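You operate a simulated robot arm through the tools that you are given. There is no shell and no other tool. Be economical: measure what you need, move in short steps, check, and stop when the job is done.

You are at the controls of a simulated robot arm. One attempt, no reset.

JOB
Flow-test the grade 5 filter from the To do tray and sort it by the meter's rule.
Fine: watch for the Done lamp; Ready tray or Reject bin; air off before the hood opens; leave the hood open.

Only the result counts: the job must be done as asked and must still hold three seconds after the hand-in. Knocking over, shifting, dropping, spilling or breaking anything else fails it.

ROBOT AND FRAMES
A 7-joint arm with a two-finger parallel gripper, fixed in place. Base frame: the origin is at the foot of the arm, x ahead of it, y to its left, z up; the work surface is at about z = 800. Lengths are in mm, angles in rad, forces in N, time in s.
With the tool pointing down near the work surface it reaches from about 460 to 920 mm from the base axis. Its first joint turns from -2.007 to 2.007 rad. Payload 3.91 kg.
The tool frame sits at the grasp point between the pads (the TCP): z along the fingers, y along the line on which they close. The tips reach 30 mm beyond it. The gripper opens to 110 mm. The fingers are 20 mm wide and 10 mm thick; the gripper's body (48 by 112 mm) begins 55 mm behind the TCP.
Orientation is that of the tool frame in the base frame, as a unit quaternion [x, y, z, w]. With the fingers straight down and closing along the base's y, the tool's x points along the base's -x, its y along +y and its z along -z.

CONTROLS
- The arm moves only by the tool drive_tool. Its argument "deltas" is one flat list of numbers, 7 for each row, row after row: the shift along the tool's x, y, z in units of 100 mm (1.0 is 100 mm), then the turn, a rotation vector about the tool's x, y, z in units of 60 degrees (1.0 is 60 degrees), then the finger opening in mm, from 0 to 110. In form: [x, y, z, wx, wy, wz, hand, x, y, z, wx, wy, wz, hand, ...]. A call has 1 to 8 rows; each row is the pose to reach, as a shift and turn from the pose commanded when the call began, along the tool's axes at that moment. A call with a number of a shift or a turn outside -1 to 1 is refused whole. Rows are played at 5 a second. More than 50 mm and 0.15 rad between two rows, or a gripper value outside its range, and nothing of the call is played. A pose out of reach is approached as far as the arm can. The call stops where the force on the tool passes 40 N (or 10 N more than at its start, if that is more) or the arm is blocked; 0.2 s more then pass. Each finger travels about 153 mm/s and halts on what it meets, pressing with about 42 N; the grip force reading is that of the motor and also rises with nothing between the fingers. The clock runs only during rows and for 0.2 s after the last one: add rows that repeat a pose to give the fingers time. The reply holds the time, the measured pose of the TCP, the force on the tool along the base axes, the opening and the grip force, in the units named above and with some noise, with the torque about the TCP (base axes, N m) and any sound that the robot's microphone picked up, and new pictures: "pictures" is both (left out), scene, wrist or none.
- Cameras (640 x 400 px; columns grow to the right, rows downward): "scene" is fixed at [219.3, -501.6, 1579.6]; the picture's right is [0.68, -0.73, 0.00], its down [-0.47, -0.43, -0.77] and it looks along [0.56, 0.52, -0.64] (base axes); focal length 341 px, centre (320, 200). "wrist" rides on the gripper at [72, 17, -103] in the tool frame; the picture's right is [-0.23, 0.97, 0.00], its down [-0.76, -0.18, -0.62] and it looks along [-0.61, -0.14, 0.78] (tool axes); focal length 222 px, centre (320, 200).
- raise_lower(by): slides the trunk up (or, below 0, down) by that many mm; the arm rides with it, the base frame stays. It gives what a move gives, with no picture.
- point_at(camera, pixels): for up to 12 pixels [column, row] of the newest picture of that camera ("zoom" is the newest enlarged one), the place [x, y, z] in the base frame of the surface seen there, good to about 2 mm. The clock stands still meanwhile.
- zoom(camera, box): a new picture of the part [left, top, right, bottom] of that camera's present view, enlarged. The clock stands still meanwhile.
- hand_in(): hands the job in; it is judged then, once.

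Work in short steps. Measure before you move; look again where a grasp or a placing could have gone wrong, and mend it. You have 80 turns and 200 pictures in all, those below and enlarged ones among them. Open the gripper and draw the arm clear of the work before you hand the job in, unless the task says otherwise; then end with one line.

The tools are called after "Request:" by a JSON object that holds its "method" and its "body". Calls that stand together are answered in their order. drive_tool: Moves the arm, as the interface text tells. Its arguments: {"type":"object","properties":{"deltas":{"type":"array","items":{"type":"number"}},"pictures":{"type":"string","enum":["both","scene","wrist","none"]}},"required":["deltas"]} The other tools are called the same way: raise_lower (by) slides the trunk up or down; point_at (camera, pixels) gives the place of the surface under pixels of a picture; zoom (camera, box) takes an enlarged picture of a part of a camera's view; hand_in () hands the job in.

At the start:

```text
time: 0.0
tcp_pos: [651.6, 140.8, 1108.9]
ee_rot: [0.0, 1.0, 0.001, 0.0]
contact_force: [0.7, -0.4, 0.3]
wrist_torque: [0.02, 0.0, -0.01]
grip_width: 110.0
finger_force: 0.0
trunk travel left (down, up): [-725.0, 265.0]
```

scene: 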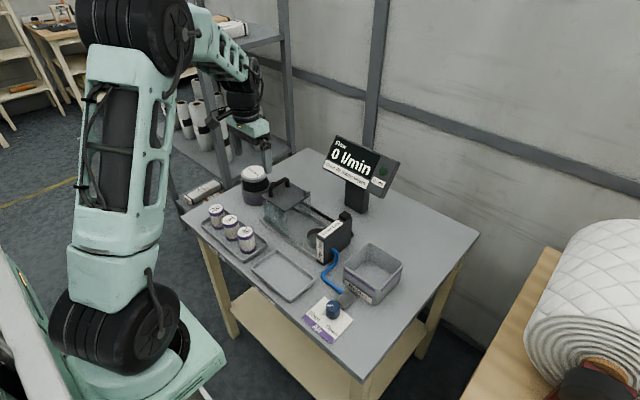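
wrist: 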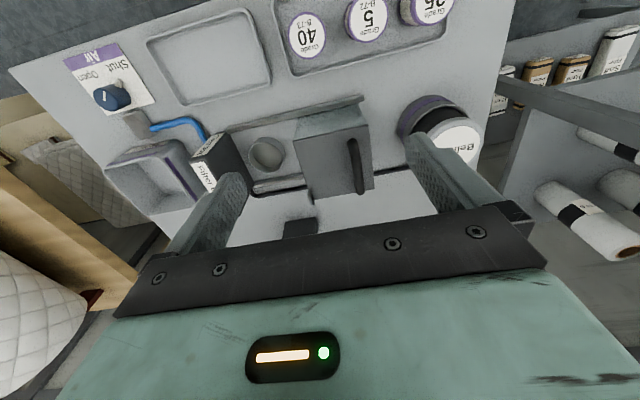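

The pictures show the table with three filters, a fixture with a sliding hood, a meter, an air knob, a tray and a bin. I zoom in to read the labels.

Request:
{"method": "zoom", "body": {"camera": "scene", "box": [310, 125, 410, 200]}}

Request:
{"method": "zoom", "body": {"camera": "scene", "box": [190, 170, 310, 270]}}

Request:
{"method": "zoom", "body": {"camera": "scene", "box": [240, 230, 410, 345]}}

Request:
{"method": "zoom", "body": {"camera": "wrist", "box": [60, 0, 500, 240]}}

```text
5.33 times, centred on (360, 162) of scene
```

zoom: 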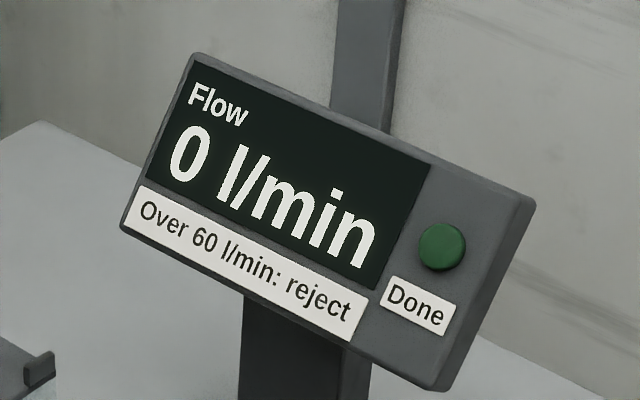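

```text
4.00 times, centred on (250, 220) of scene
```

zoom: 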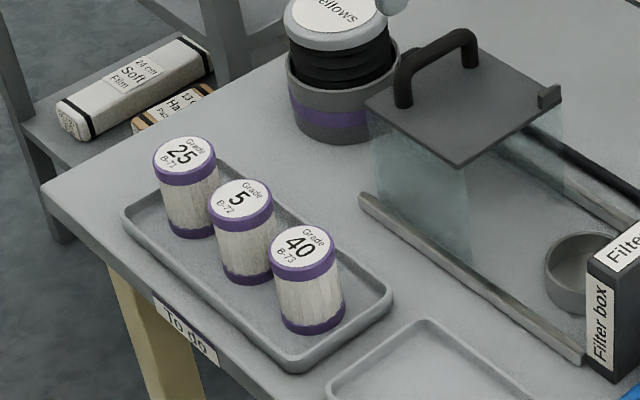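

```text
3.48 times, centred on (325, 288) of scene
```

zoom: 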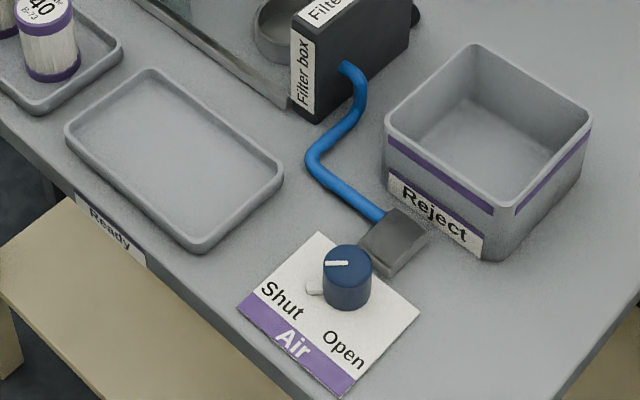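

```text
1.45 times, centred on (280, 120) of wrist
```

zoom: 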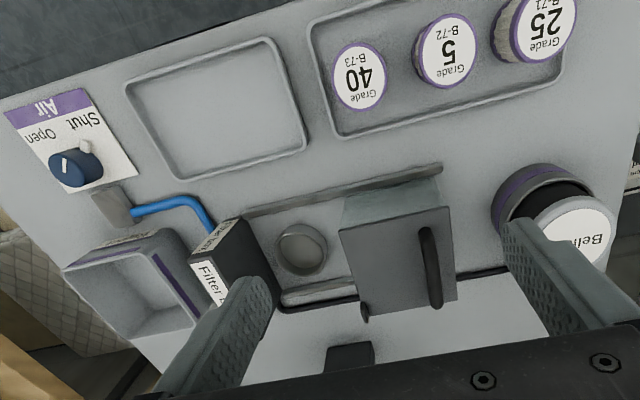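

The scene is clear: the middle filter (grade 5) goes into the cup, the hood slides toward the filter box, and the knob turns from Shut to Open. I measure the key points.

Request:
{"method": "point_at", "body": {"camera": "scene", "pixels": [[230, 220], [216, 209], [245, 232], [231, 237], [238, 248], [273, 181], [290, 180], [303, 191], [265, 196], [293, 211], [328, 189], [274, 189]]}}

Request:
{"method": "point_at", "body": {"camera": "scene", "pixels": [[300, 245], [310, 240], [318, 232], [340, 232], [322, 247], [334, 304], [329, 300], [321, 306], [283, 275], [372, 275], [350, 262], [348, 215]]}}

Request:
{"method": "point_at", "body": {"camera": "wrist", "pixels": [[368, 16], [307, 35], [430, 10], [268, 155], [249, 153], [286, 158], [268, 137], [268, 171], [113, 95], [354, 165], [310, 200], [209, 87]]}}

```text
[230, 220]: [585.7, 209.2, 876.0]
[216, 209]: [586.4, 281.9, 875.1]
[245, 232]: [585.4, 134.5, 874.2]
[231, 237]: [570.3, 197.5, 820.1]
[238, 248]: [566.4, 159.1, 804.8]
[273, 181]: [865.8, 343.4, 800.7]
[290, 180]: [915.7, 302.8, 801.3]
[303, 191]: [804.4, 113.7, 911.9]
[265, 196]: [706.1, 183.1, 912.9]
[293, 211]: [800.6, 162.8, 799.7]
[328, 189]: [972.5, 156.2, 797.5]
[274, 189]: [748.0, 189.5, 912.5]
```

```text
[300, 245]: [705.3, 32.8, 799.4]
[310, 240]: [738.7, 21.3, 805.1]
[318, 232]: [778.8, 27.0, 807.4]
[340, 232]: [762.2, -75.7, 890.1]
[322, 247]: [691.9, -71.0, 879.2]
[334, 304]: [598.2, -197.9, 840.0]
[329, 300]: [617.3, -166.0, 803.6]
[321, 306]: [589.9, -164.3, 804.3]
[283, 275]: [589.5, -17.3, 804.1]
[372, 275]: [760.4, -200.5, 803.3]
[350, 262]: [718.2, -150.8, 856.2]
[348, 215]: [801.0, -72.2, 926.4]
```

```text
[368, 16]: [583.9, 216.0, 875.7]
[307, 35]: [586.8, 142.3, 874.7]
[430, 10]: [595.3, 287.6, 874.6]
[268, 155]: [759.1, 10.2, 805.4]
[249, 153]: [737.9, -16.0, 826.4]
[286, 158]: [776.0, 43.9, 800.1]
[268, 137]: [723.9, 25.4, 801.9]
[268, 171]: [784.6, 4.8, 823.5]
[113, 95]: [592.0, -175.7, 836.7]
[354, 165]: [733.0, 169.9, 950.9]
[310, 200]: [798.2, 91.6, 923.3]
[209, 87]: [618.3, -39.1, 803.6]
```

I take enlarged pictures of the cup/hood and the knob from the wrist to get centres more exactly.

Request:
{"method": "zoom", "body": {"camera": "wrist", "box": [180, 100, 400, 238]}}

Request:
{"method": "zoom", "body": {"camera": "scene", "box": [255, 165, 365, 270]}}

```text
2.90 times, centred on (290, 169) of wrist
```

zoom: 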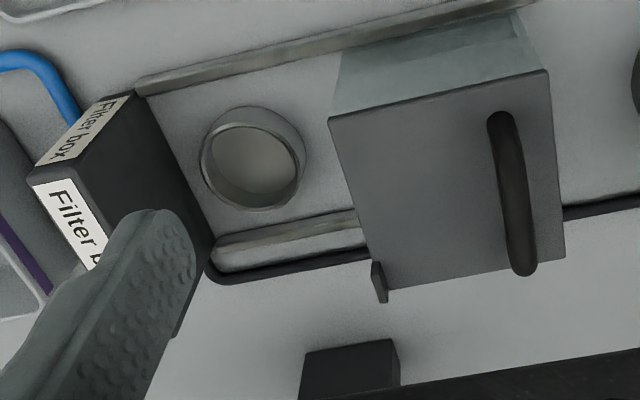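

```text
3.81 times, centred on (310, 218) of scene
```

zoom: 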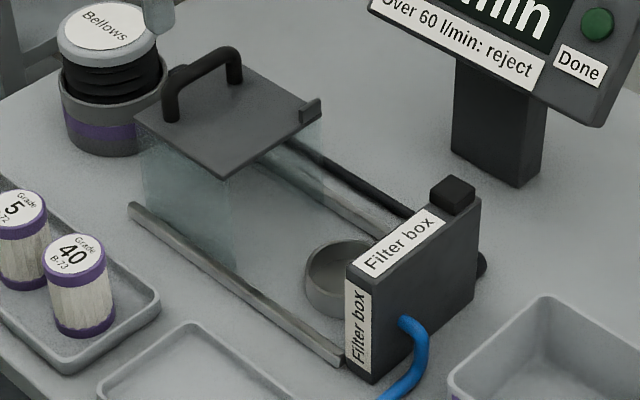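

Now I measure points in this enlarged scene view: cup rim, hood corners, handle, box.

Request:
{"method": "point_at", "body": {"camera": "zoom", "pixels": [[307, 276], [340, 244], [375, 252], [312, 283], [335, 275], [170, 95], [205, 58], [235, 60], [225, 178], [320, 103], [312, 108], [452, 190]]}}

Request:
{"method": "point_at", "body": {"camera": "zoom", "pixels": [[138, 120], [190, 66], [130, 205], [340, 358], [350, 265], [440, 180], [478, 200], [480, 265], [375, 380], [150, 215], [225, 265], [400, 225]]}}

```text
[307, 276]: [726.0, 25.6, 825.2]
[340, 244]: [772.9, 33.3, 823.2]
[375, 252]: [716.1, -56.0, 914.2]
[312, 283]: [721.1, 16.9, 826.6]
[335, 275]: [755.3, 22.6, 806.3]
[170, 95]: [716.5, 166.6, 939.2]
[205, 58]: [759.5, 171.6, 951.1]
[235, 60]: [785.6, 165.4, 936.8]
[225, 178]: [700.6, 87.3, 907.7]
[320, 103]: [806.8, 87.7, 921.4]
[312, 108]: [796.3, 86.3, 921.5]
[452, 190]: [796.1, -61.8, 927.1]
```

```text
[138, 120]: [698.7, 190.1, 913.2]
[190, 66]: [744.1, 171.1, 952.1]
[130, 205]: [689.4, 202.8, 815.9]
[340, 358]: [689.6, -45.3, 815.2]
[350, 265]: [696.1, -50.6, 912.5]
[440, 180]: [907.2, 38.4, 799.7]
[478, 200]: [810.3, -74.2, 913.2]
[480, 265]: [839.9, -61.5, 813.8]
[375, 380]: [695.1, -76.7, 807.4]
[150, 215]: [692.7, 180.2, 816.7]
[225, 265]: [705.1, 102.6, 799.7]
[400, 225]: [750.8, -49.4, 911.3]
```

Cup centre is about (753, 8), the hood handle runs along x at (751, 168, 951), and filter 5 is at about (586, 212). I move above the filter and turn the tool by −90° in two halves, so the fingers close along x.

Request:
{"method": "drive_tool", "body": {"deltas": [0.08, 0.09, 0.05, 0, 0, -0.1, 110, 0.16, 0.18, 0.1, 0, 0, -0.2, 110, 0.24, 0.27, 0.15, 0, 0, -0.3, 110, 0.32, 0.36, 0.2, 0, 0, -0.4, 110, 0.4, 0.45, 0.25, 0, 0, -0.5, 110, 0.48, 0.54, 0.3, 0, 0, -0.6, 110, 0.57, 0.63, 0.35, 0, 0, -0.7, 110, 0.656, 0.71, 0.4, 0, 0, -0.8, 110], "pictures": "none"}}

Request:
{"method": "drive_tool", "body": {"deltas": [0, 0, 0.05, 0, 0, -0.1, 110, 0, 0, 0.1, 0, 0, -0.2, 110, 0, 0, 0.15, 0, 0, -0.3, 110, 0, 0, 0.2, 0, 0, -0.4, 110, 0, 0, 0.25, 0, 0, -0.5, 110, 0, 0, 0.3, 0, 0, -0.6, 110, 0, 0, 0.3, 0, 0, -0.7, 110, 0, 0, 0.3, 0, 0, -0.7, 110], "pictures": "both"}}

```text
time: 1.8
tcp_pos: [585.4, 210.9, 1069.1]
ee_rot: [-0.407, 0.913, 0.001, -0.001]
contact_force: [-0.6, 0.1, -0.3]
wrist_torque: [0.02, 0.01, 0.03]
grip_width: 110.0
finger_force: 0.1
trunk travel left (down, up): [-725.0, 265.0]
```

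```text
time: 3.6
tcp_pos: [585.3, 212.1, 1039.9]
ee_rot: [0.708, -0.707, -0.001, -0.001]
contact_force: [0.1, 0.2, -0.6]
wrist_torque: [-0.01, -0.04, -0.01]
grip_width: 110.1
finger_force: 0.0
trunk travel left (down, up): [-725.0, 265.0]
```

scene: 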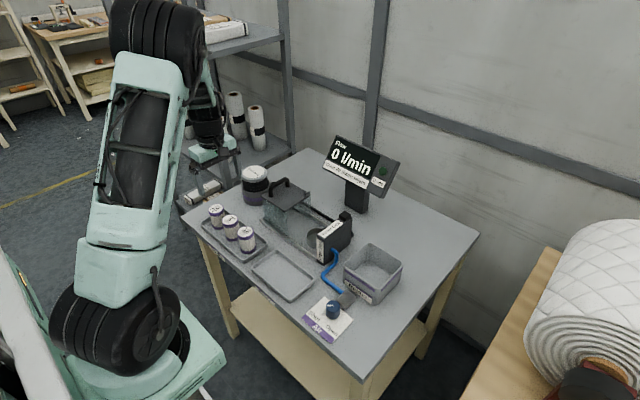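
wrist: 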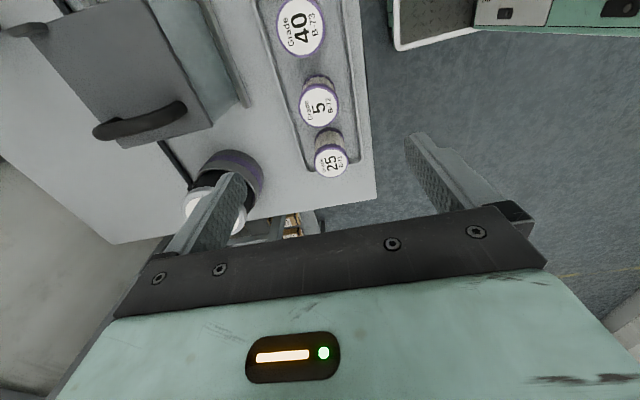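

The tool is now turned (tool x = −Y, tool y = −X). I measure the rim of filter 5 in an enlarged wrist view.

Request:
{"method": "zoom", "body": {"camera": "wrist", "box": [260, 50, 380, 190]}}

Request:
{"method": "point_at", "body": {"camera": "wrist", "pixels": [[319, 106], [302, 106], [335, 104], [318, 90], [320, 123], [299, 26], [331, 160], [355, 103]]}}

```text
2.86 times, centred on (320, 120) of wrist
```

zoom: 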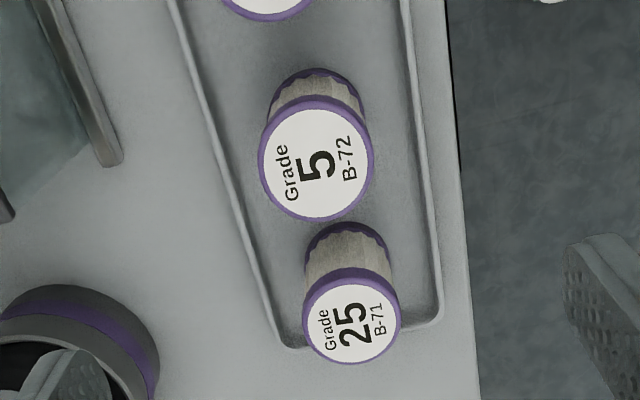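

```text
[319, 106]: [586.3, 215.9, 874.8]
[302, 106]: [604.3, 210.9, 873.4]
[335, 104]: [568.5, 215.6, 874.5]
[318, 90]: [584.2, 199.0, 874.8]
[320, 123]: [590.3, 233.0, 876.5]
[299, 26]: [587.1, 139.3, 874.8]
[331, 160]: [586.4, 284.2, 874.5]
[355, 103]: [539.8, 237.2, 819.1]
```

I refine with points on the rim in the enlarged view: edges around (258,160), (375,158), (314,97), (318,220).

Request:
{"method": "point_at", "body": {"camera": "zoom", "pixels": [[261, 160], [372, 158], [314, 99], [319, 218], [316, 158], [350, 230]]}}

```text
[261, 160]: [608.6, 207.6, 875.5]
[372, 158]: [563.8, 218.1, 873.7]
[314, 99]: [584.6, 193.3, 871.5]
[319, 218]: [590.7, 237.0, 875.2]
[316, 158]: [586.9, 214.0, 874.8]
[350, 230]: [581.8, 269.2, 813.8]
```

Filter centre is (587, 214), diameter about 47, top at 875. I go down with open fingers to TCP z≈863 so the tips stay above cup rim height.

Request:
{"method": "drive_tool", "body": {"deltas": [-0.01, -0.01, 0.3, 0, 0, 0, 110, -0.02, -0.017, 0.6, 0, 0, 0, 100, -0.02, -0.017, 0.9, 0, 0, 0, 100, -0.02, -0.017, 0.9, 0, 0, 0, 100], "pictures": "wrist"}}

```text
time: 4.6
tcp_pos: [588.7, 214.1, 946.4]
ee_rot: [-0.707, 0.707, 0.0, 0.001]
contact_force: [1.0, -0.2, 0.1]
wrist_torque: [-0.01, 0.02, -0.01]
grip_width: 100.0
finger_force: 0.0
trunk travel left (down, up): [-725.0, 265.0]
```

wrist: 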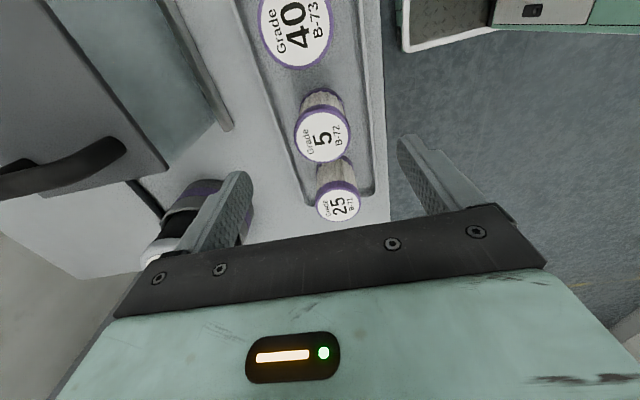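

Alignment looks good at z 946; I descend 84 mm.

Request:
{"method": "drive_tool", "body": {"deltas": [0, 0.01, 0.3, 0, 0, 0, 100, 0, 0.01, 0.6, 0, 0, 0, 100, 0, 0.01, 0.84, 0, 0, 0, 100, 0, 0.01, 0.84, 0, 0, 0, 100], "pictures": "both"}}

```text
time: 5.6
tcp_pos: [587.6, 214.2, 864.9]
ee_rot: [0.707, -0.707, -0.001, -0.001]
contact_force: [0.6, -0.9, 0.0]
wrist_torque: [0.02, -0.03, 0.01]
grip_width: 100.2
finger_force: 0.0
trunk travel left (down, up): [-725.0, 265.0]
```

scene: 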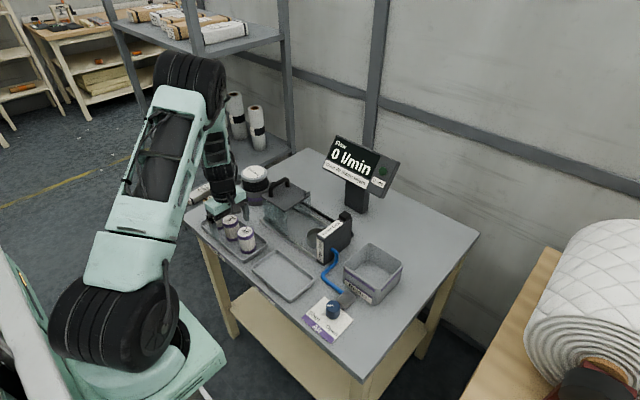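
wrist: 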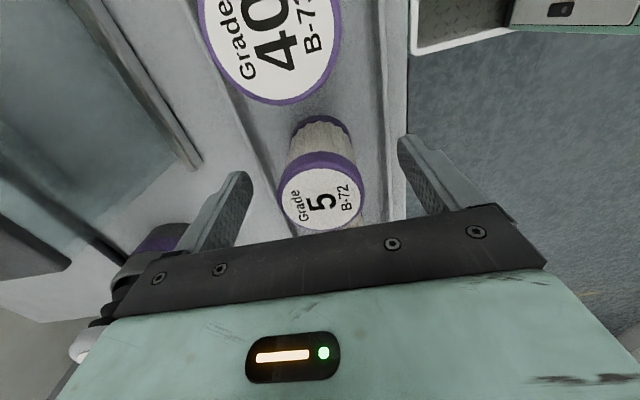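

Filter 5 is between the fingers. I close gently.

Request:
{"method": "drive_tool", "body": {"deltas": [0, 0, 0, 0, 0, 0, 70, 0, 0, 0, 0, 0, 0, 55, 0, 0, 0, 0, 0, 0, 44, 0, 0, 0, 0, 0, 0, 40, 0, 0, 0, 0, 0, 0, 40], "pictures": "wrist"}}

```text
time: 6.8
tcp_pos: [588.3, 213.3, 864.4]
ee_rot: [0.707, -0.707, -0.001, 0.0]
contact_force: [0.0, -0.1, 0.3]
wrist_torque: [-0.01, 0.01, 0.0]
grip_width: 46.7
finger_force: 42.3
trunk travel left (down, up): [-725.0, 265.0]
```

wrist: 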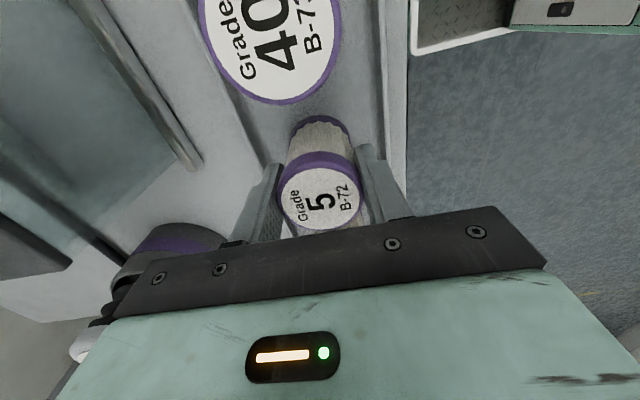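

The filter is held (46.7 mm, 42 N). I lift it 110 mm and carry it along −y first, clear of the hood.

Request:
{"method": "drive_tool", "body": {"deltas": [0, 0, -0.2, 0, 0, 0, 40, 0, 0, -0.5, 0, 0, 0, 40, 0, 0, -0.8, 0, 0, 0, 40, 0, 0, -1.0, 0, 0, 0, 40, 0.3, 0, -1.0, 0, 0, 0, 40, 0.6, 0, -1.0, 0, 0, 0, 40, 0.9, 0, -1.0, 0, 0, 0, 40, 1.0, 0, -1.0, 0, 0, 0, 40], "pictures": "scene"}}

Request:
{"method": "drive_tool", "body": {"deltas": [0.3, 0, 0, 0, 0, 0, 40, 0.6, -0.1, 0, 0, 0, 0, 40, 0.9, -0.3, 0, 0, 0, 0, 40, 1.0, -0.6, 0, 0, 0, 0, 40, 1.0, -0.8, 0, 0, 0, 0, 40, 1.0, -0.8, 0, 0, 0, 0, 40], "pictures": "both"}}

```text
time: 8.6
tcp_pos: [585.8, 113.2, 963.7]
ee_rot: [0.707, -0.707, -0.001, 0.0]
contact_force: [1.0, 0.7, -0.3]
wrist_torque: [-0.03, -0.04, 0.0]
grip_width: 40.0
finger_force: 0.0
trunk travel left (down, up): [-725.0, 265.0]
```

scene: 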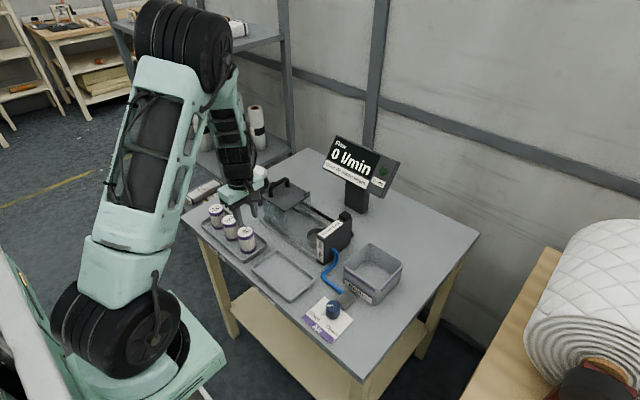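

```text
time: 10.0
tcp_pos: [664.5, 14.3, 964.3]
ee_rot: [0.707, -0.707, -0.002, 0.0]
contact_force: [0.3, 0.0, 0.1]
wrist_torque: [-0.01, 0.0, 0.02]
grip_width: 40.0
finger_force: 0.1
trunk travel left (down, up): [-725.0, 265.0]
```

scene: 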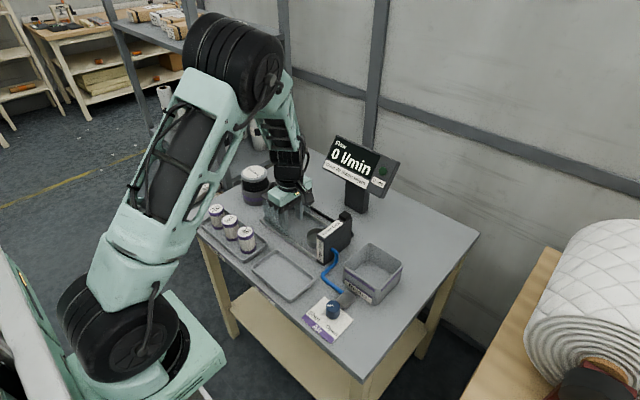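
wrist: 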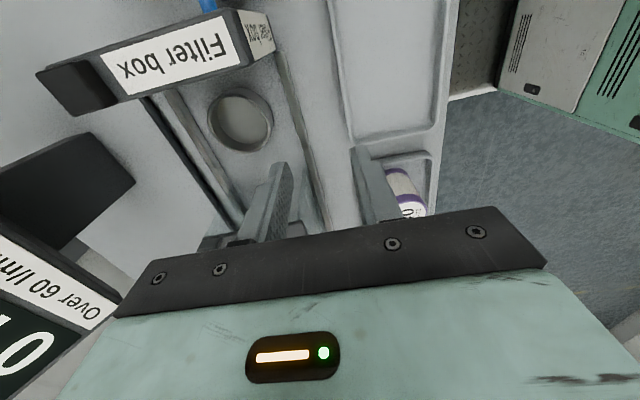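

The fingers are at 40 mm with no force: the filter slipped out at the lift. I check the tray.

Request:
{"method": "zoom", "body": {"camera": "scene", "box": [190, 190, 290, 270]}}

Request:
{"method": "point_at", "body": {"camera": "wrist", "pixels": [[240, 89], [209, 118], [273, 122], [238, 152], [240, 120], [214, 100], [266, 143]]}}

```text
5.00 times, centred on (240, 230) of scene
```

zoom: 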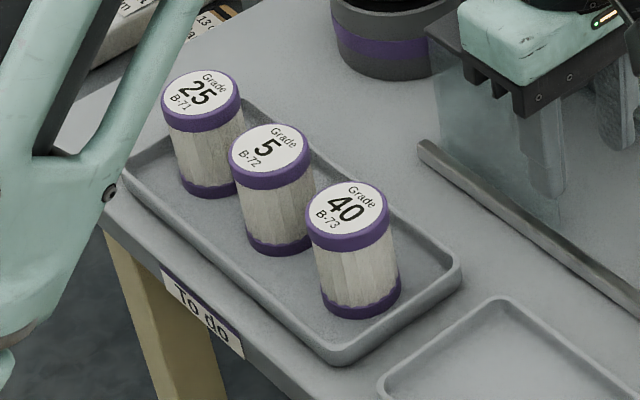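

```text
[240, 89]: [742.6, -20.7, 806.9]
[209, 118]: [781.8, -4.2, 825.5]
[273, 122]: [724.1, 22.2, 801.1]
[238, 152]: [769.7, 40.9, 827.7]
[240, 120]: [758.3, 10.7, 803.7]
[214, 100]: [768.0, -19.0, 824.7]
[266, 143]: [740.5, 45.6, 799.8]
```

Filter 5 stands upright in its place. While here, I zoom the wrist view to measure the cup rim better.

Request:
{"method": "zoom", "body": {"camera": "wrist", "box": [180, 70, 310, 170]}}

```text
4.00 times, centred on (245, 120) of wrist
```

zoom: 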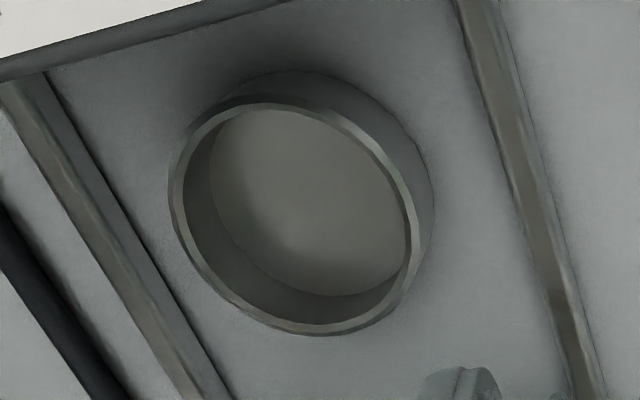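

The rim ring is visible; I sample points on it all around.

Request:
{"method": "point_at", "body": {"camera": "zoom", "pixels": [[178, 180], [205, 122], [270, 103], [340, 128], [395, 180], [411, 240], [395, 298], [330, 328], [260, 312], [200, 255], [310, 230], [240, 160]]}}

```text
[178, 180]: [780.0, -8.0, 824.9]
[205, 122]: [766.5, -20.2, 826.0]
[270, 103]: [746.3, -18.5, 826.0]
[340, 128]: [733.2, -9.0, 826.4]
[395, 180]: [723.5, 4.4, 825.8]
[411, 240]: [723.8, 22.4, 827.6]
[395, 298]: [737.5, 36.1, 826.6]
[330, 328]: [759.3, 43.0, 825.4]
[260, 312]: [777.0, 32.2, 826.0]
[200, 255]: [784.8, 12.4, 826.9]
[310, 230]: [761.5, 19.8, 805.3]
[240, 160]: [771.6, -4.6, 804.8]
```

Cup centre is (754, 11), rim z 826, floor 805, with about 5 mm clearance all around. I return above filter 5.

Request:
{"method": "drive_tool", "body": {"deltas": [0, 0.4, 0, 0, 0, 0, 40, -0.3, 0.7, 0, 0, 0, 0, 40, -0.6, 0.77, 0, 0, 0, 0, 40, -1.0, 0.77, 0, 0, 0, 0, 40, -1.0, 0.77, 0, 0, 0, 0, 40], "pictures": "none"}}

Request:
{"method": "drive_tool", "body": {"deltas": [-0.3, 0, 0, 0, 0, 0, 60, -0.6, 0, 0, 0, 0, 0, 80, -0.9, 0, 0, 0, 0, 0, 90, -1.0, 0, 0, 0, 0, 0, 90, -1.0, 0, 0, 0, 0, 0, 90], "pictures": "wrist"}}

```text
time: 11.2
tcp_pos: [590.0, 115.7, 964.9]
ee_rot: [-0.707, 0.707, 0.0, 0.001]
contact_force: [1.3, -0.1, -1.2]
wrist_torque: [0.0, -0.04, 0.0]
grip_width: 40.0
finger_force: 0.1
trunk travel left (down, up): [-725.0, 265.0]
```

```text
time: 12.4
tcp_pos: [590.0, 214.7, 964.0]
ee_rot: [-0.707, 0.707, 0.0, 0.001]
contact_force: [-0.4, -0.5, 0.1]
wrist_torque: [0.01, 0.01, 0.01]
grip_width: 90.0
finger_force: 0.0
trunk travel left (down, up): [-725.0, 265.0]
```

wrist: 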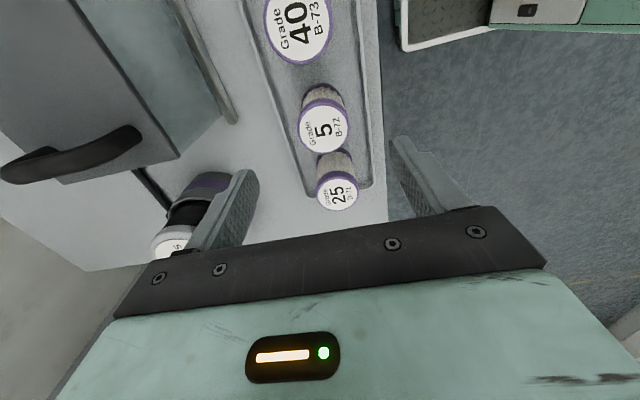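

The tool is above filter 5 again (centre at (323,129)). I descend to TCP z≈856, lower than before.

Request:
{"method": "drive_tool", "body": {"deltas": [0, 0.02, 0.3, 0, 0, 0, 90, 0, 0.02, 0.6, 0, 0, 0, 90, 0, 0.02, 0.9, 0, 0, 0, 90, 0, 0.02, 1.0, 0, 0, 0, 90], "pictures": "none"}}

Request:
{"method": "drive_tool", "body": {"deltas": [0, 0, 0.09, 0, 0, 0, 90, 0, 0, 0.09, 0, 0, 0, 90], "pictures": "wrist"}}

```text
time: 13.4
tcp_pos: [586.8, 215.9, 864.1]
ee_rot: [0.707, -0.707, 0.0, 0.0]
contact_force: [0.4, -0.5, -0.3]
wrist_torque: [0.02, -0.01, 0.01]
grip_width: 90.0
finger_force: 0.0
trunk travel left (down, up): [-725.0, 265.0]
```

```text
time: 14.0
tcp_pos: [586.9, 213.3, 855.5]
ee_rot: [0.707, -0.707, -0.001, -0.002]
contact_force: [-0.8, -0.2, 0.1]
wrist_torque: [0.01, -0.02, -0.01]
grip_width: 90.1
finger_force: 0.2
trunk travel left (down, up): [-725.0, 265.0]
```

wrist: 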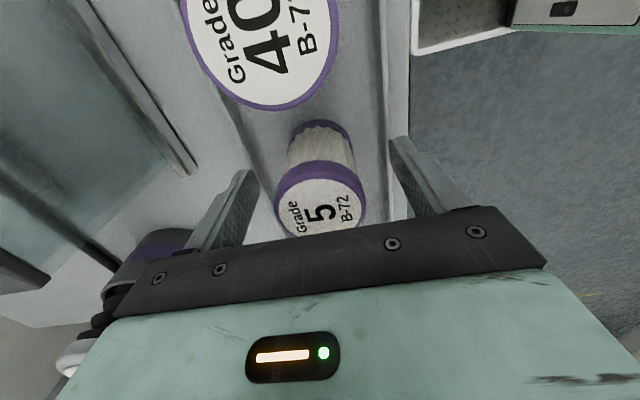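

Centred; I close fully on the filter with a lower width command and hold, then lift a little, slowly.

Request:
{"method": "drive_tool", "body": {"deltas": [0, 0, 0, 0, 0, 0, 65, 0, 0, 0, 0, 0, 0, 48, 0, 0, 0, 0, 0, 0, 30, 0, 0, 0, 0, 0, 0, 10, 0, 0, 0, 0, 0, 0, 10], "pictures": "none"}}

Request:
{"method": "drive_tool", "body": {"deltas": [0, 0, -0.02, 0, 0, 0, 10, 0, 0, -0.04, 0, 0, 0, 10, 0, 0, -0.07, 0, 0, 0, 10, 0, 0, -0.1, 0, 0, 0, 10, 0, 0, -0.13, 0, 0, 0, 10, 0, 0, -0.15, 0, 0, 0, 10], "pictures": "both"}}

```text
time: 15.2
tcp_pos: [587.2, 213.7, 854.5]
ee_rot: [-0.707, 0.707, 0.0, 0.001]
contact_force: [0.4, -0.8, 0.5]
wrist_torque: [-0.02, -0.04, 0.01]
grip_width: 46.9
finger_force: 41.7
trunk travel left (down, up): [-725.0, 265.0]
```

```text
time: 16.6
tcp_pos: [587.1, 214.0, 871.3]
ee_rot: [0.707, -0.707, 0.001, 0.0]
contact_force: [0.3, 0.5, -0.2]
wrist_torque: [-0.01, 0.04, 0.01]
grip_width: 47.1
finger_force: 41.9
trunk travel left (down, up): [-725.0, 265.0]
```

scene: 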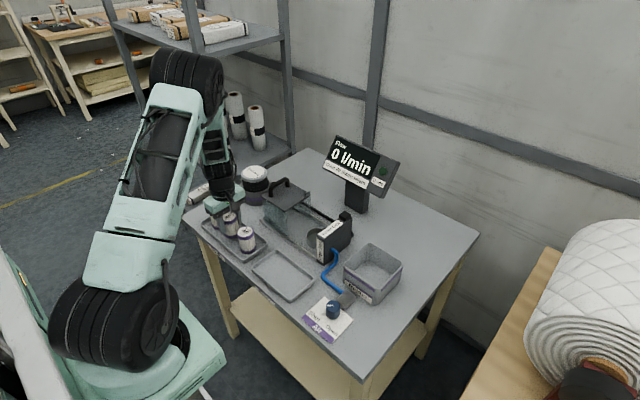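
wrist: 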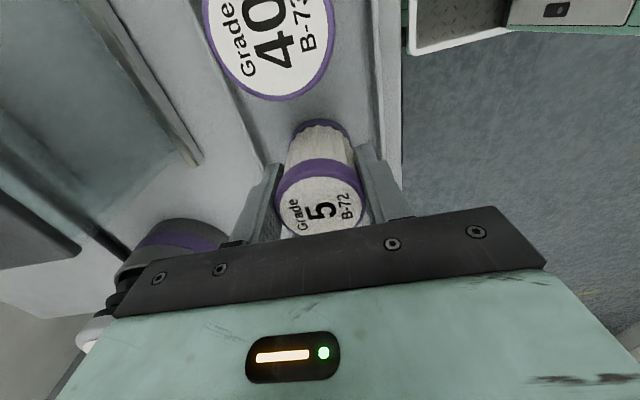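

The label keeps its pixel place while the arm rose 16 mm: it is held. I lift further with steady small rows.

Request:
{"method": "drive_tool", "body": {"deltas": [0, 0, -0.08, 0, 0, 0, 10, 0, 0, -0.2, 0, 0, 0, 10, 0, 0, -0.34, 0, 0, 0, 10, 0, 0, -0.48, 0, 0, 0, 10, 0, 0, -0.62, 0, 0, 0, 10, 0, 0, -0.76, 0, 0, 0, 10, 0, 0, -0.88, 0, 0, 0, 10, 0, 0, -0.95, 0, 0, 0, 10], "pictures": "wrist"}}

```text
time: 18.4
tcp_pos: [587.2, 214.2, 965.9]
ee_rot: [-0.706, 0.708, 0.001, 0.001]
contact_force: [-0.5, -0.6, -0.6]
wrist_torque: [0.01, -0.01, 0.02]
grip_width: 46.7
finger_force: 41.8
trunk travel left (down, up): [-725.0, 265.0]
```

wrist: 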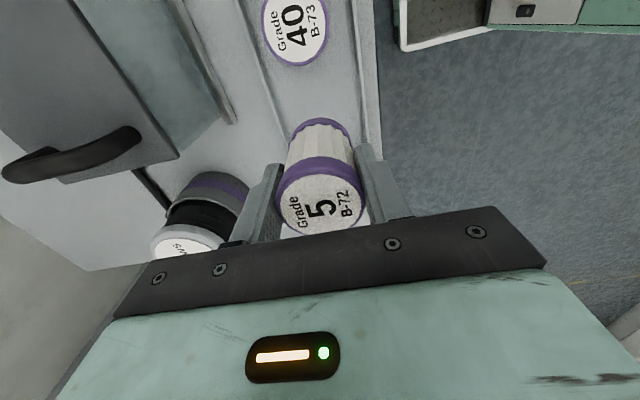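

Held firmly. I carry it along −y in modest rows.

Request:
{"method": "drive_tool", "body": {"deltas": [0.06, 0, 0, 0, 0, 0, 10, 0.18, 0, 0, 0, 0, 0, 10, 0.32, 0, 0, 0, 0, 0, 10, 0.48, 0, 0, 0, 0, 0, 10, 0.64, 0, 0, 0, 0, 0, 10, 0.8, 0, 0, 0, 0, 0, 10, 0.94, 0, 0, 0, 0, 0, 10, 1.0, 0, 0, 0, 0, 0, 10], "pictures": "none"}}

Request:
{"method": "drive_tool", "body": {"deltas": [0.08, 0, 0, 0, 0, 0, 10, 0.22, -0.04, 0, 0, 0, 0, 10, 0.4, -0.1, 0, 0, 0, 0, 10, 0.58, -0.2, 0, 0, 0, 0, 10, 0.76, -0.34, 0, 0, 0, 0, 10, 0.92, -0.5, 0, 0, 0, 0, 10, 1.02, -0.66, 0, 0, 0, 0, 10, 1.02, -0.74, 0, 0, 0, 0, 10], "pictures": "none"}}

```text
time: 20.2
tcp_pos: [586.1, 114.5, 966.7]
ee_rot: [-0.707, 0.708, 0.001, 0.001]
contact_force: [0.0, 1.2, -0.2]
wrist_torque: [0.0, 0.0, 0.01]
grip_width: 46.7
finger_force: 42.6
trunk travel left (down, up): [-725.0, 265.0]
```

```text
refused: 1.02 is not a number from -1 to 1
```

Still held at (586, 114). I repeat the second leg within limits.

Request:
{"method": "drive_tool", "body": {"deltas": [0.08, 0, 0, 0, 0, 0, 10, 0.22, -0.04, 0, 0, 0, 0, 10, 0.4, -0.1, 0, 0, 0, 0, 10, 0.58, -0.2, 0, 0, 0, 0, 10, 0.76, -0.34, 0, 0, 0, 0, 10, 0.92, -0.5, 0, 0, 0, 0, 10, 1.0, -0.66, 0, 0, 0, 0, 10, 1.0, -0.74, 0, 0, 0, 0, 10], "pictures": "none"}}

Request:
{"method": "drive_tool", "body": {"deltas": [0.01, -0.08, 0, 0, 0, 0, 10, 0.03, -0.22, 0, 0, 0, 0, 10, 0.03, -0.38, 0, 0, 0, 0, 10, 0.03, -0.54, 0, 0, 0, 0, 10, 0.03, -0.7, 0, 0, 0, 0, 10, 0.03, -0.84, 0, 0, 0, 0, 10, 0.03, -0.94, 0, 0, 0, 0, 10, 0.03, -0.94, 0, 0, 0, 0, 10], "pictures": "both"}}

```text
time: 22.0
tcp_pos: [661.8, 14.7, 966.4]
ee_rot: [-0.707, 0.707, 0.001, 0.001]
contact_force: [-0.2, -0.1, -0.8]
wrist_torque: [0.0, -0.03, 0.02]
grip_width: 47.0
finger_force: 41.9
trunk travel left (down, up): [-725.0, 265.0]
```

```text
time: 23.8
tcp_pos: [754.1, 11.8, 965.1]
ee_rot: [-0.707, 0.708, 0.0, 0.001]
contact_force: [0.7, 0.1, -0.6]
wrist_torque: [0.0, 0.0, 0.01]
grip_width: 46.3
finger_force: 41.4
trunk travel left (down, up): [-725.0, 265.0]
```

scene: 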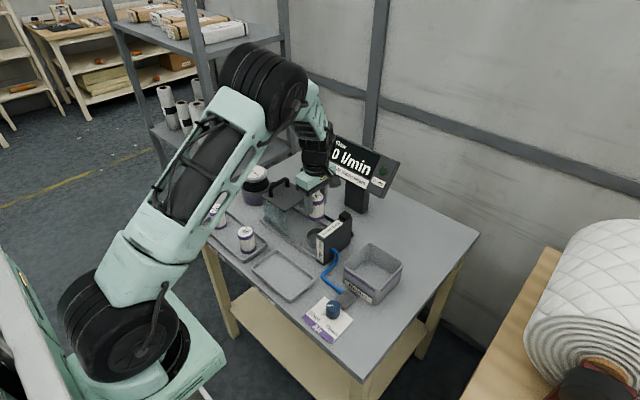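
wrist: 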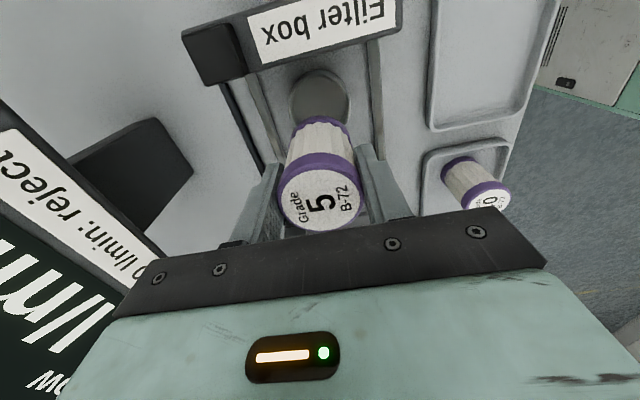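

Cup and filter line up at (754, 12). I lower 80 mm first and look.

Request:
{"method": "drive_tool", "body": {"deltas": [0, 0, 0.08, 0, 0, 0, 10, 0, 0, 0.2, 0, 0, 0, 10, 0, 0, 0.34, 0, 0, 0, 10, 0, 0, 0.48, 0, 0, 0, 10, 0, 0, 0.62, 0, 0, 0, 10, 0, 0, 0.74, 0, 0, 0, 10, 0, 0, 0.77, 0, 0, 0, 10], "pictures": "both"}}

Request:
{"method": "zoom", "body": {"camera": "scene", "box": [270, 165, 370, 265]}}

```text
time: 25.4
tcp_pos: [755.0, 11.7, 887.6]
ee_rot: [-0.707, 0.707, 0.0, 0.001]
contact_force: [0.3, 0.4, -0.2]
wrist_torque: [-0.01, 0.03, 0.04]
grip_width: 46.4
finger_force: 42.0
trunk travel left (down, up): [-725.0, 265.0]
```

scene: 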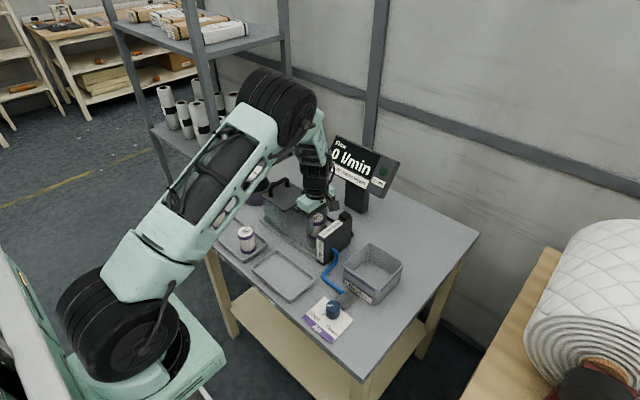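
wrist: 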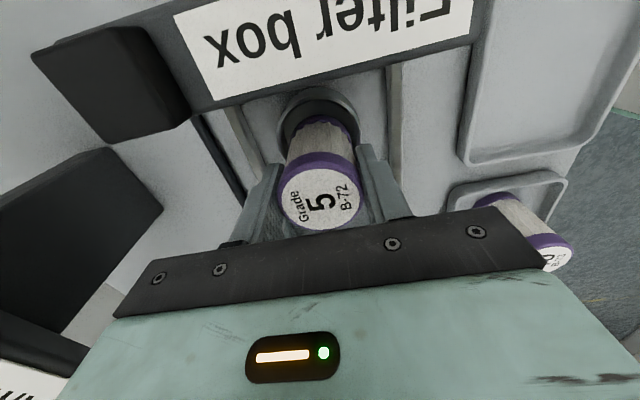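

```text
4.00 times, centred on (320, 215) of scene
```

zoom: 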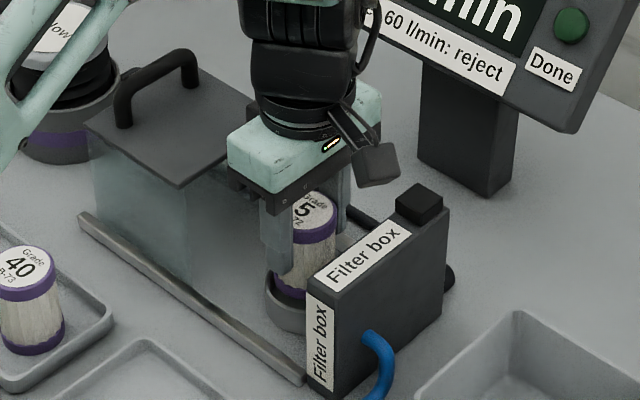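

The filter sits just above the cup and looks centred. I lower to about z 861, slowly.

Request:
{"method": "drive_tool", "body": {"deltas": [0, 0, 0.06, 0, 0, 0, 10, 0, 0, 0.12, 0, 0, 0, 10, 0, 0, 0.18, 0, 0, 0, 10, 0, 0, 0.23, 0, 0, 0, 10, 0, 0, 0.26, 0, 0, 0, 10, 0, 0, 0.26, 0, 0, 0, 10], "pictures": "wrist"}}

```text
time: 26.8
tcp_pos: [756.1, 10.6, 863.8]
ee_rot: [0.707, -0.707, 0.0, -0.001]
contact_force: [-1.6, -3.3, 17.3]
wrist_torque: [-0.19, -0.18, -0.15]
grip_width: 46.7
finger_force: 42.1
trunk travel left (down, up): [-725.0, 265.0]
```

wrist: 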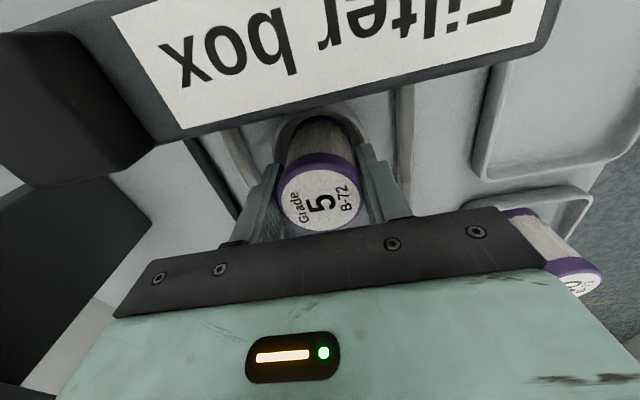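

Contact of 17 N at z 864. I look closely to see whether the filter sits in the cup.

Request:
{"method": "zoom", "body": {"camera": "scene", "box": [290, 195, 350, 250]}}

Request:
{"method": "zoom", "body": {"camera": "wrist", "box": [230, 95, 420, 240]}}

```text
7.27 times, centred on (320, 222) of scene
```

zoom: 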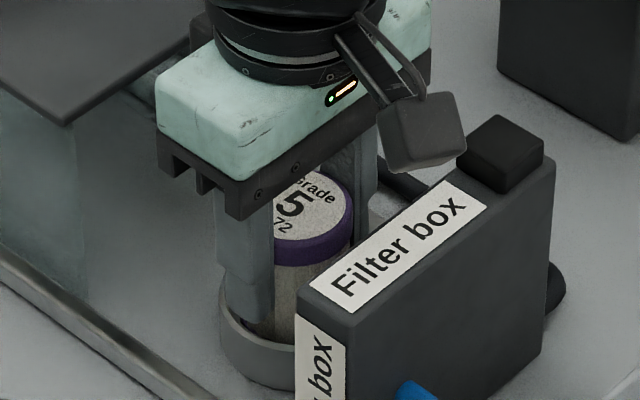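

```text
2.76 times, centred on (325, 168) of wrist
```

zoom: 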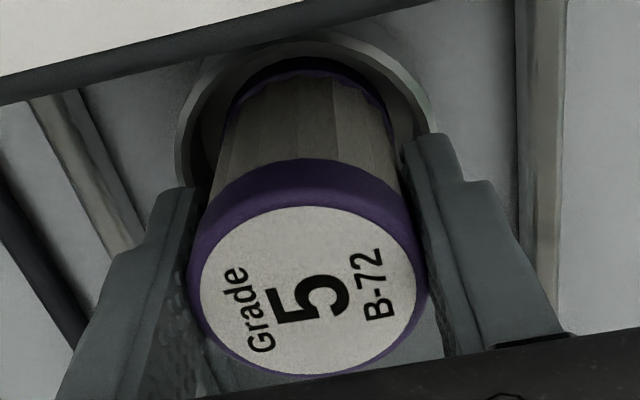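

The bottom is inside the cup. I measure the top's height to tell whether it is seated.

Request:
{"method": "point_at", "body": {"camera": "zoom", "pixels": [[310, 290], [270, 260], [360, 300], [310, 225], [415, 145], [160, 200]]}}

```text
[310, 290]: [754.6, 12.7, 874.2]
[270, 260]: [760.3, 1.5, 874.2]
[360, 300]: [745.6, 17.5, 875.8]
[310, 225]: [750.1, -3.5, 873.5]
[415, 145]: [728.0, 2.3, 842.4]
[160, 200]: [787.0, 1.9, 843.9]
```

The top is at 875, so it is seated. I open to 80 mm (tips clear above the rim) and rise.

Request:
{"method": "drive_tool", "body": {"deltas": [0, 0, -0.02, 0, 0, 0, 47, 0, 0, -0.02, 0, 0, 0, 60, 0, 0, -0.02, 0, 0, 0, 78, 0, 0, -0.02, 0, 0, 0, 78, 0, 0, -0.2, 0, 0, 0, 78, 0, 0, -0.5, 0, 0, 0, 78, 0, 0, -0.8, 0, 0, 0, 78, 0, 0, -1.0, 0, 0, 0, 78], "pictures": "wrist"}}

```text
time: 28.6
tcp_pos: [757.4, 13.8, 962.9]
ee_rot: [0.707, -0.707, -0.001, -0.001]
contact_force: [-0.2, -0.6, 0.1]
wrist_torque: [0.0, 0.01, 0.0]
grip_width: 77.7
finger_force: 0.1
trunk travel left (down, up): [-725.0, 265.0]
```

wrist: 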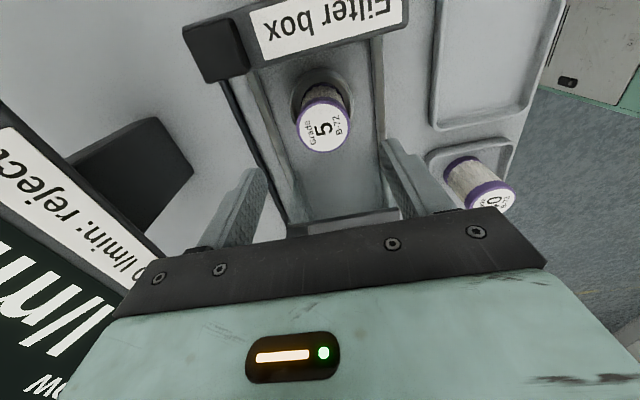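

The filter stands in the cup at (323,120). Next, the hood: I rise to clear the handle (951) and move toward the back of it, taking a look for exact handle position.

Request:
{"method": "drive_tool", "body": {"deltas": [0, 0.03, -0.2, 0, 0, 0, 40, -0.1, 0.03, -0.5, 0, 0, 0, 40, -0.4, 0.03, -0.5, 0, 0, 0, 40, -0.7, 0.03, -0.5, 0, 0, 0, 40, -0.9, 0.03, -0.5, 0, 0, 0, 40, -0.9, 0.03, -0.5, 0, 0, 0, 40], "pictures": "both"}}

```text
time: 30.0
tcp_pos: [752.9, 98.7, 1011.2]
ee_rot: [-0.707, 0.707, 0.001, 0.0]
contact_force: [0.2, 0.3, 0.1]
wrist_torque: [-0.02, 0.02, 0.01]
grip_width: 39.9
finger_force: 0.0
trunk travel left (down, up): [-725.0, 265.0]
```

scene: 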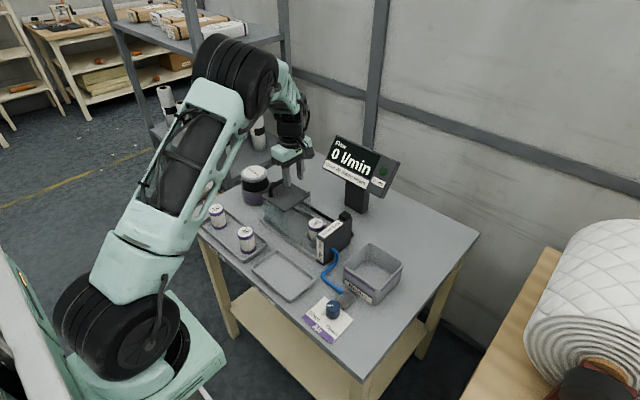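
wrist: 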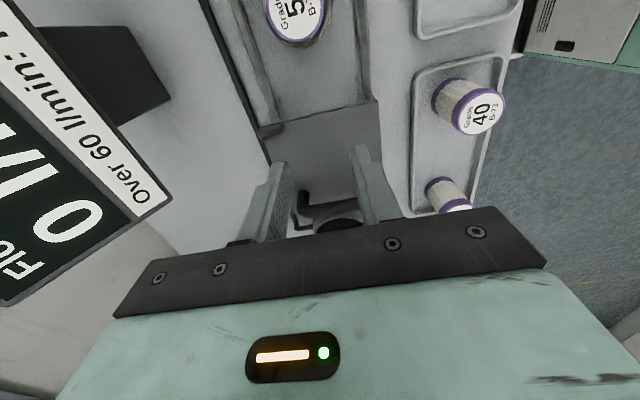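

The handle is ahead at about y 168. Before passing over it I check the Bellows jar's height and position, and the handle edges.

Request:
{"method": "point_at", "body": {"camera": "scene", "pixels": [[255, 173], [267, 178], [243, 178], [256, 200]]}}

Request:
{"method": "point_at", "body": {"camera": "wrist", "pixels": [[325, 209], [340, 208], [330, 215], [325, 203], [320, 215], [306, 193]]}}

```text
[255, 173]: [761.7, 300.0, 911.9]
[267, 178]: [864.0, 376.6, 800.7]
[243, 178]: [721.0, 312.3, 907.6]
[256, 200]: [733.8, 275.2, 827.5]
```

```text
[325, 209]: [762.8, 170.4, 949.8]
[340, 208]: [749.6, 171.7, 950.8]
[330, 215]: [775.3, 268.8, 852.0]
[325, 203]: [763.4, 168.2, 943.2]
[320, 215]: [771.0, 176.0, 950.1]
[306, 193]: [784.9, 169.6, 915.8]
```

Handle is at y≈166–178, jar top at 912 with y>250, so there is room. I go behind the handle at y≈200 and lower to z≈950.

Request:
{"method": "drive_tool", "body": {"deltas": [-0.3, 0, -0.05, 0, 0, 0, 40, -0.6, 0, -0.05, 0, 0, 0, 40, -0.9, 0, -0.05, 0, 0, 0, 40, -1.0, 0, -0.05, 0, 0, 0, 40, -1.0, 0, 0.2, 0, 0, 0, 40, -1.0, 0, 0.45, 0, 0, 0, 40, -1.0, 0, 0.6, 0, 0, 0, 40, -1.0, 0, 0.6, 0, 0, 0, 40], "pictures": "both"}}

Request:
{"method": "zoom", "body": {"camera": "scene", "box": [240, 140, 360, 260]}}

```text
time: 31.8
tcp_pos: [753.1, 201.5, 952.9]
ee_rot: [-0.707, 0.707, 0.0, 0.0]
contact_force: [0.4, -0.3, -0.3]
wrist_torque: [0.01, 0.03, 0.02]
grip_width: 40.1
finger_force: 0.1
trunk travel left (down, up): [-725.0, 265.0]
```

scene: 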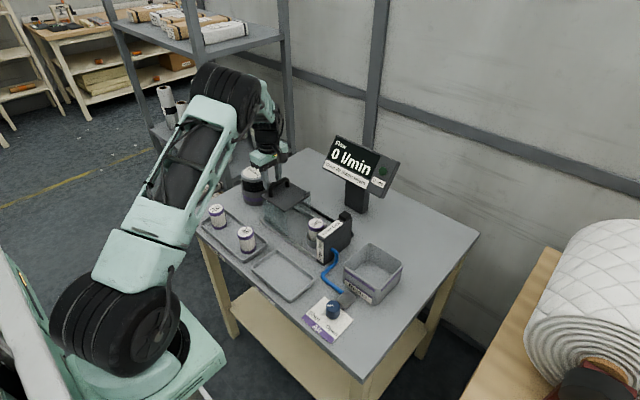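
wrist: 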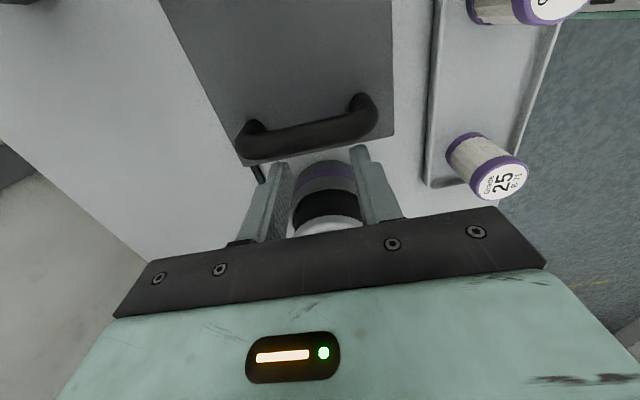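

```text
3.33 times, centred on (300, 200) of scene
```

zoom: 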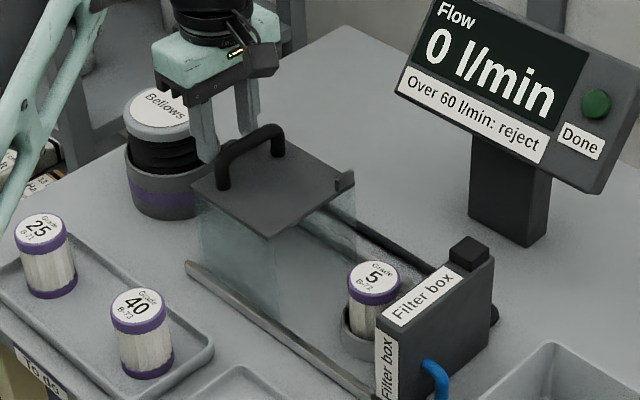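

Fingers stand behind the handle. I push the hood toward the filter box (tool +x).

Request:
{"method": "drive_tool", "body": {"deltas": [0.1, 0, 0, 0, 0, 0, 40, 0.2, 0, 0, 0, 0, 0, 40, 0.3, 0, 0, 0, 0, 0, 40, 0.4, 0, 0, 0, 0, 0, 40, 0.5, 0, 0, 0, 0, 0, 40, 0.6, 0, 0, 0, 0, 0, 40, 0.7, 0, 0, 0, 0, 0, 40, 0.8, 0, 0, 0, 0, 0, 40], "pictures": "both"}}

```text
time: 33.6
tcp_pos: [753.0, 119.1, 952.7]
ee_rot: [0.707, -0.707, 0.001, 0.0]
contact_force: [-0.1, -0.2, 0.9]
wrist_torque: [0.02, 0.04, -0.02]
grip_width: 40.2
finger_force: 0.1
trunk travel left (down, up): [-725.0, 265.0]
```

scene: 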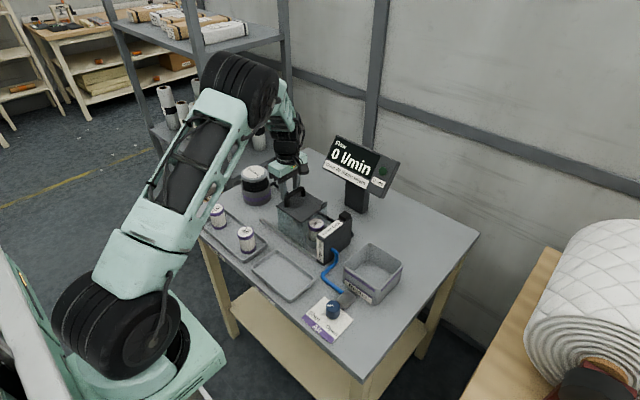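
wrist: 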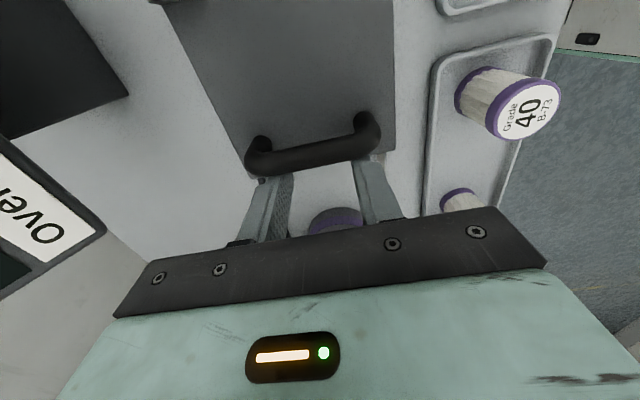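

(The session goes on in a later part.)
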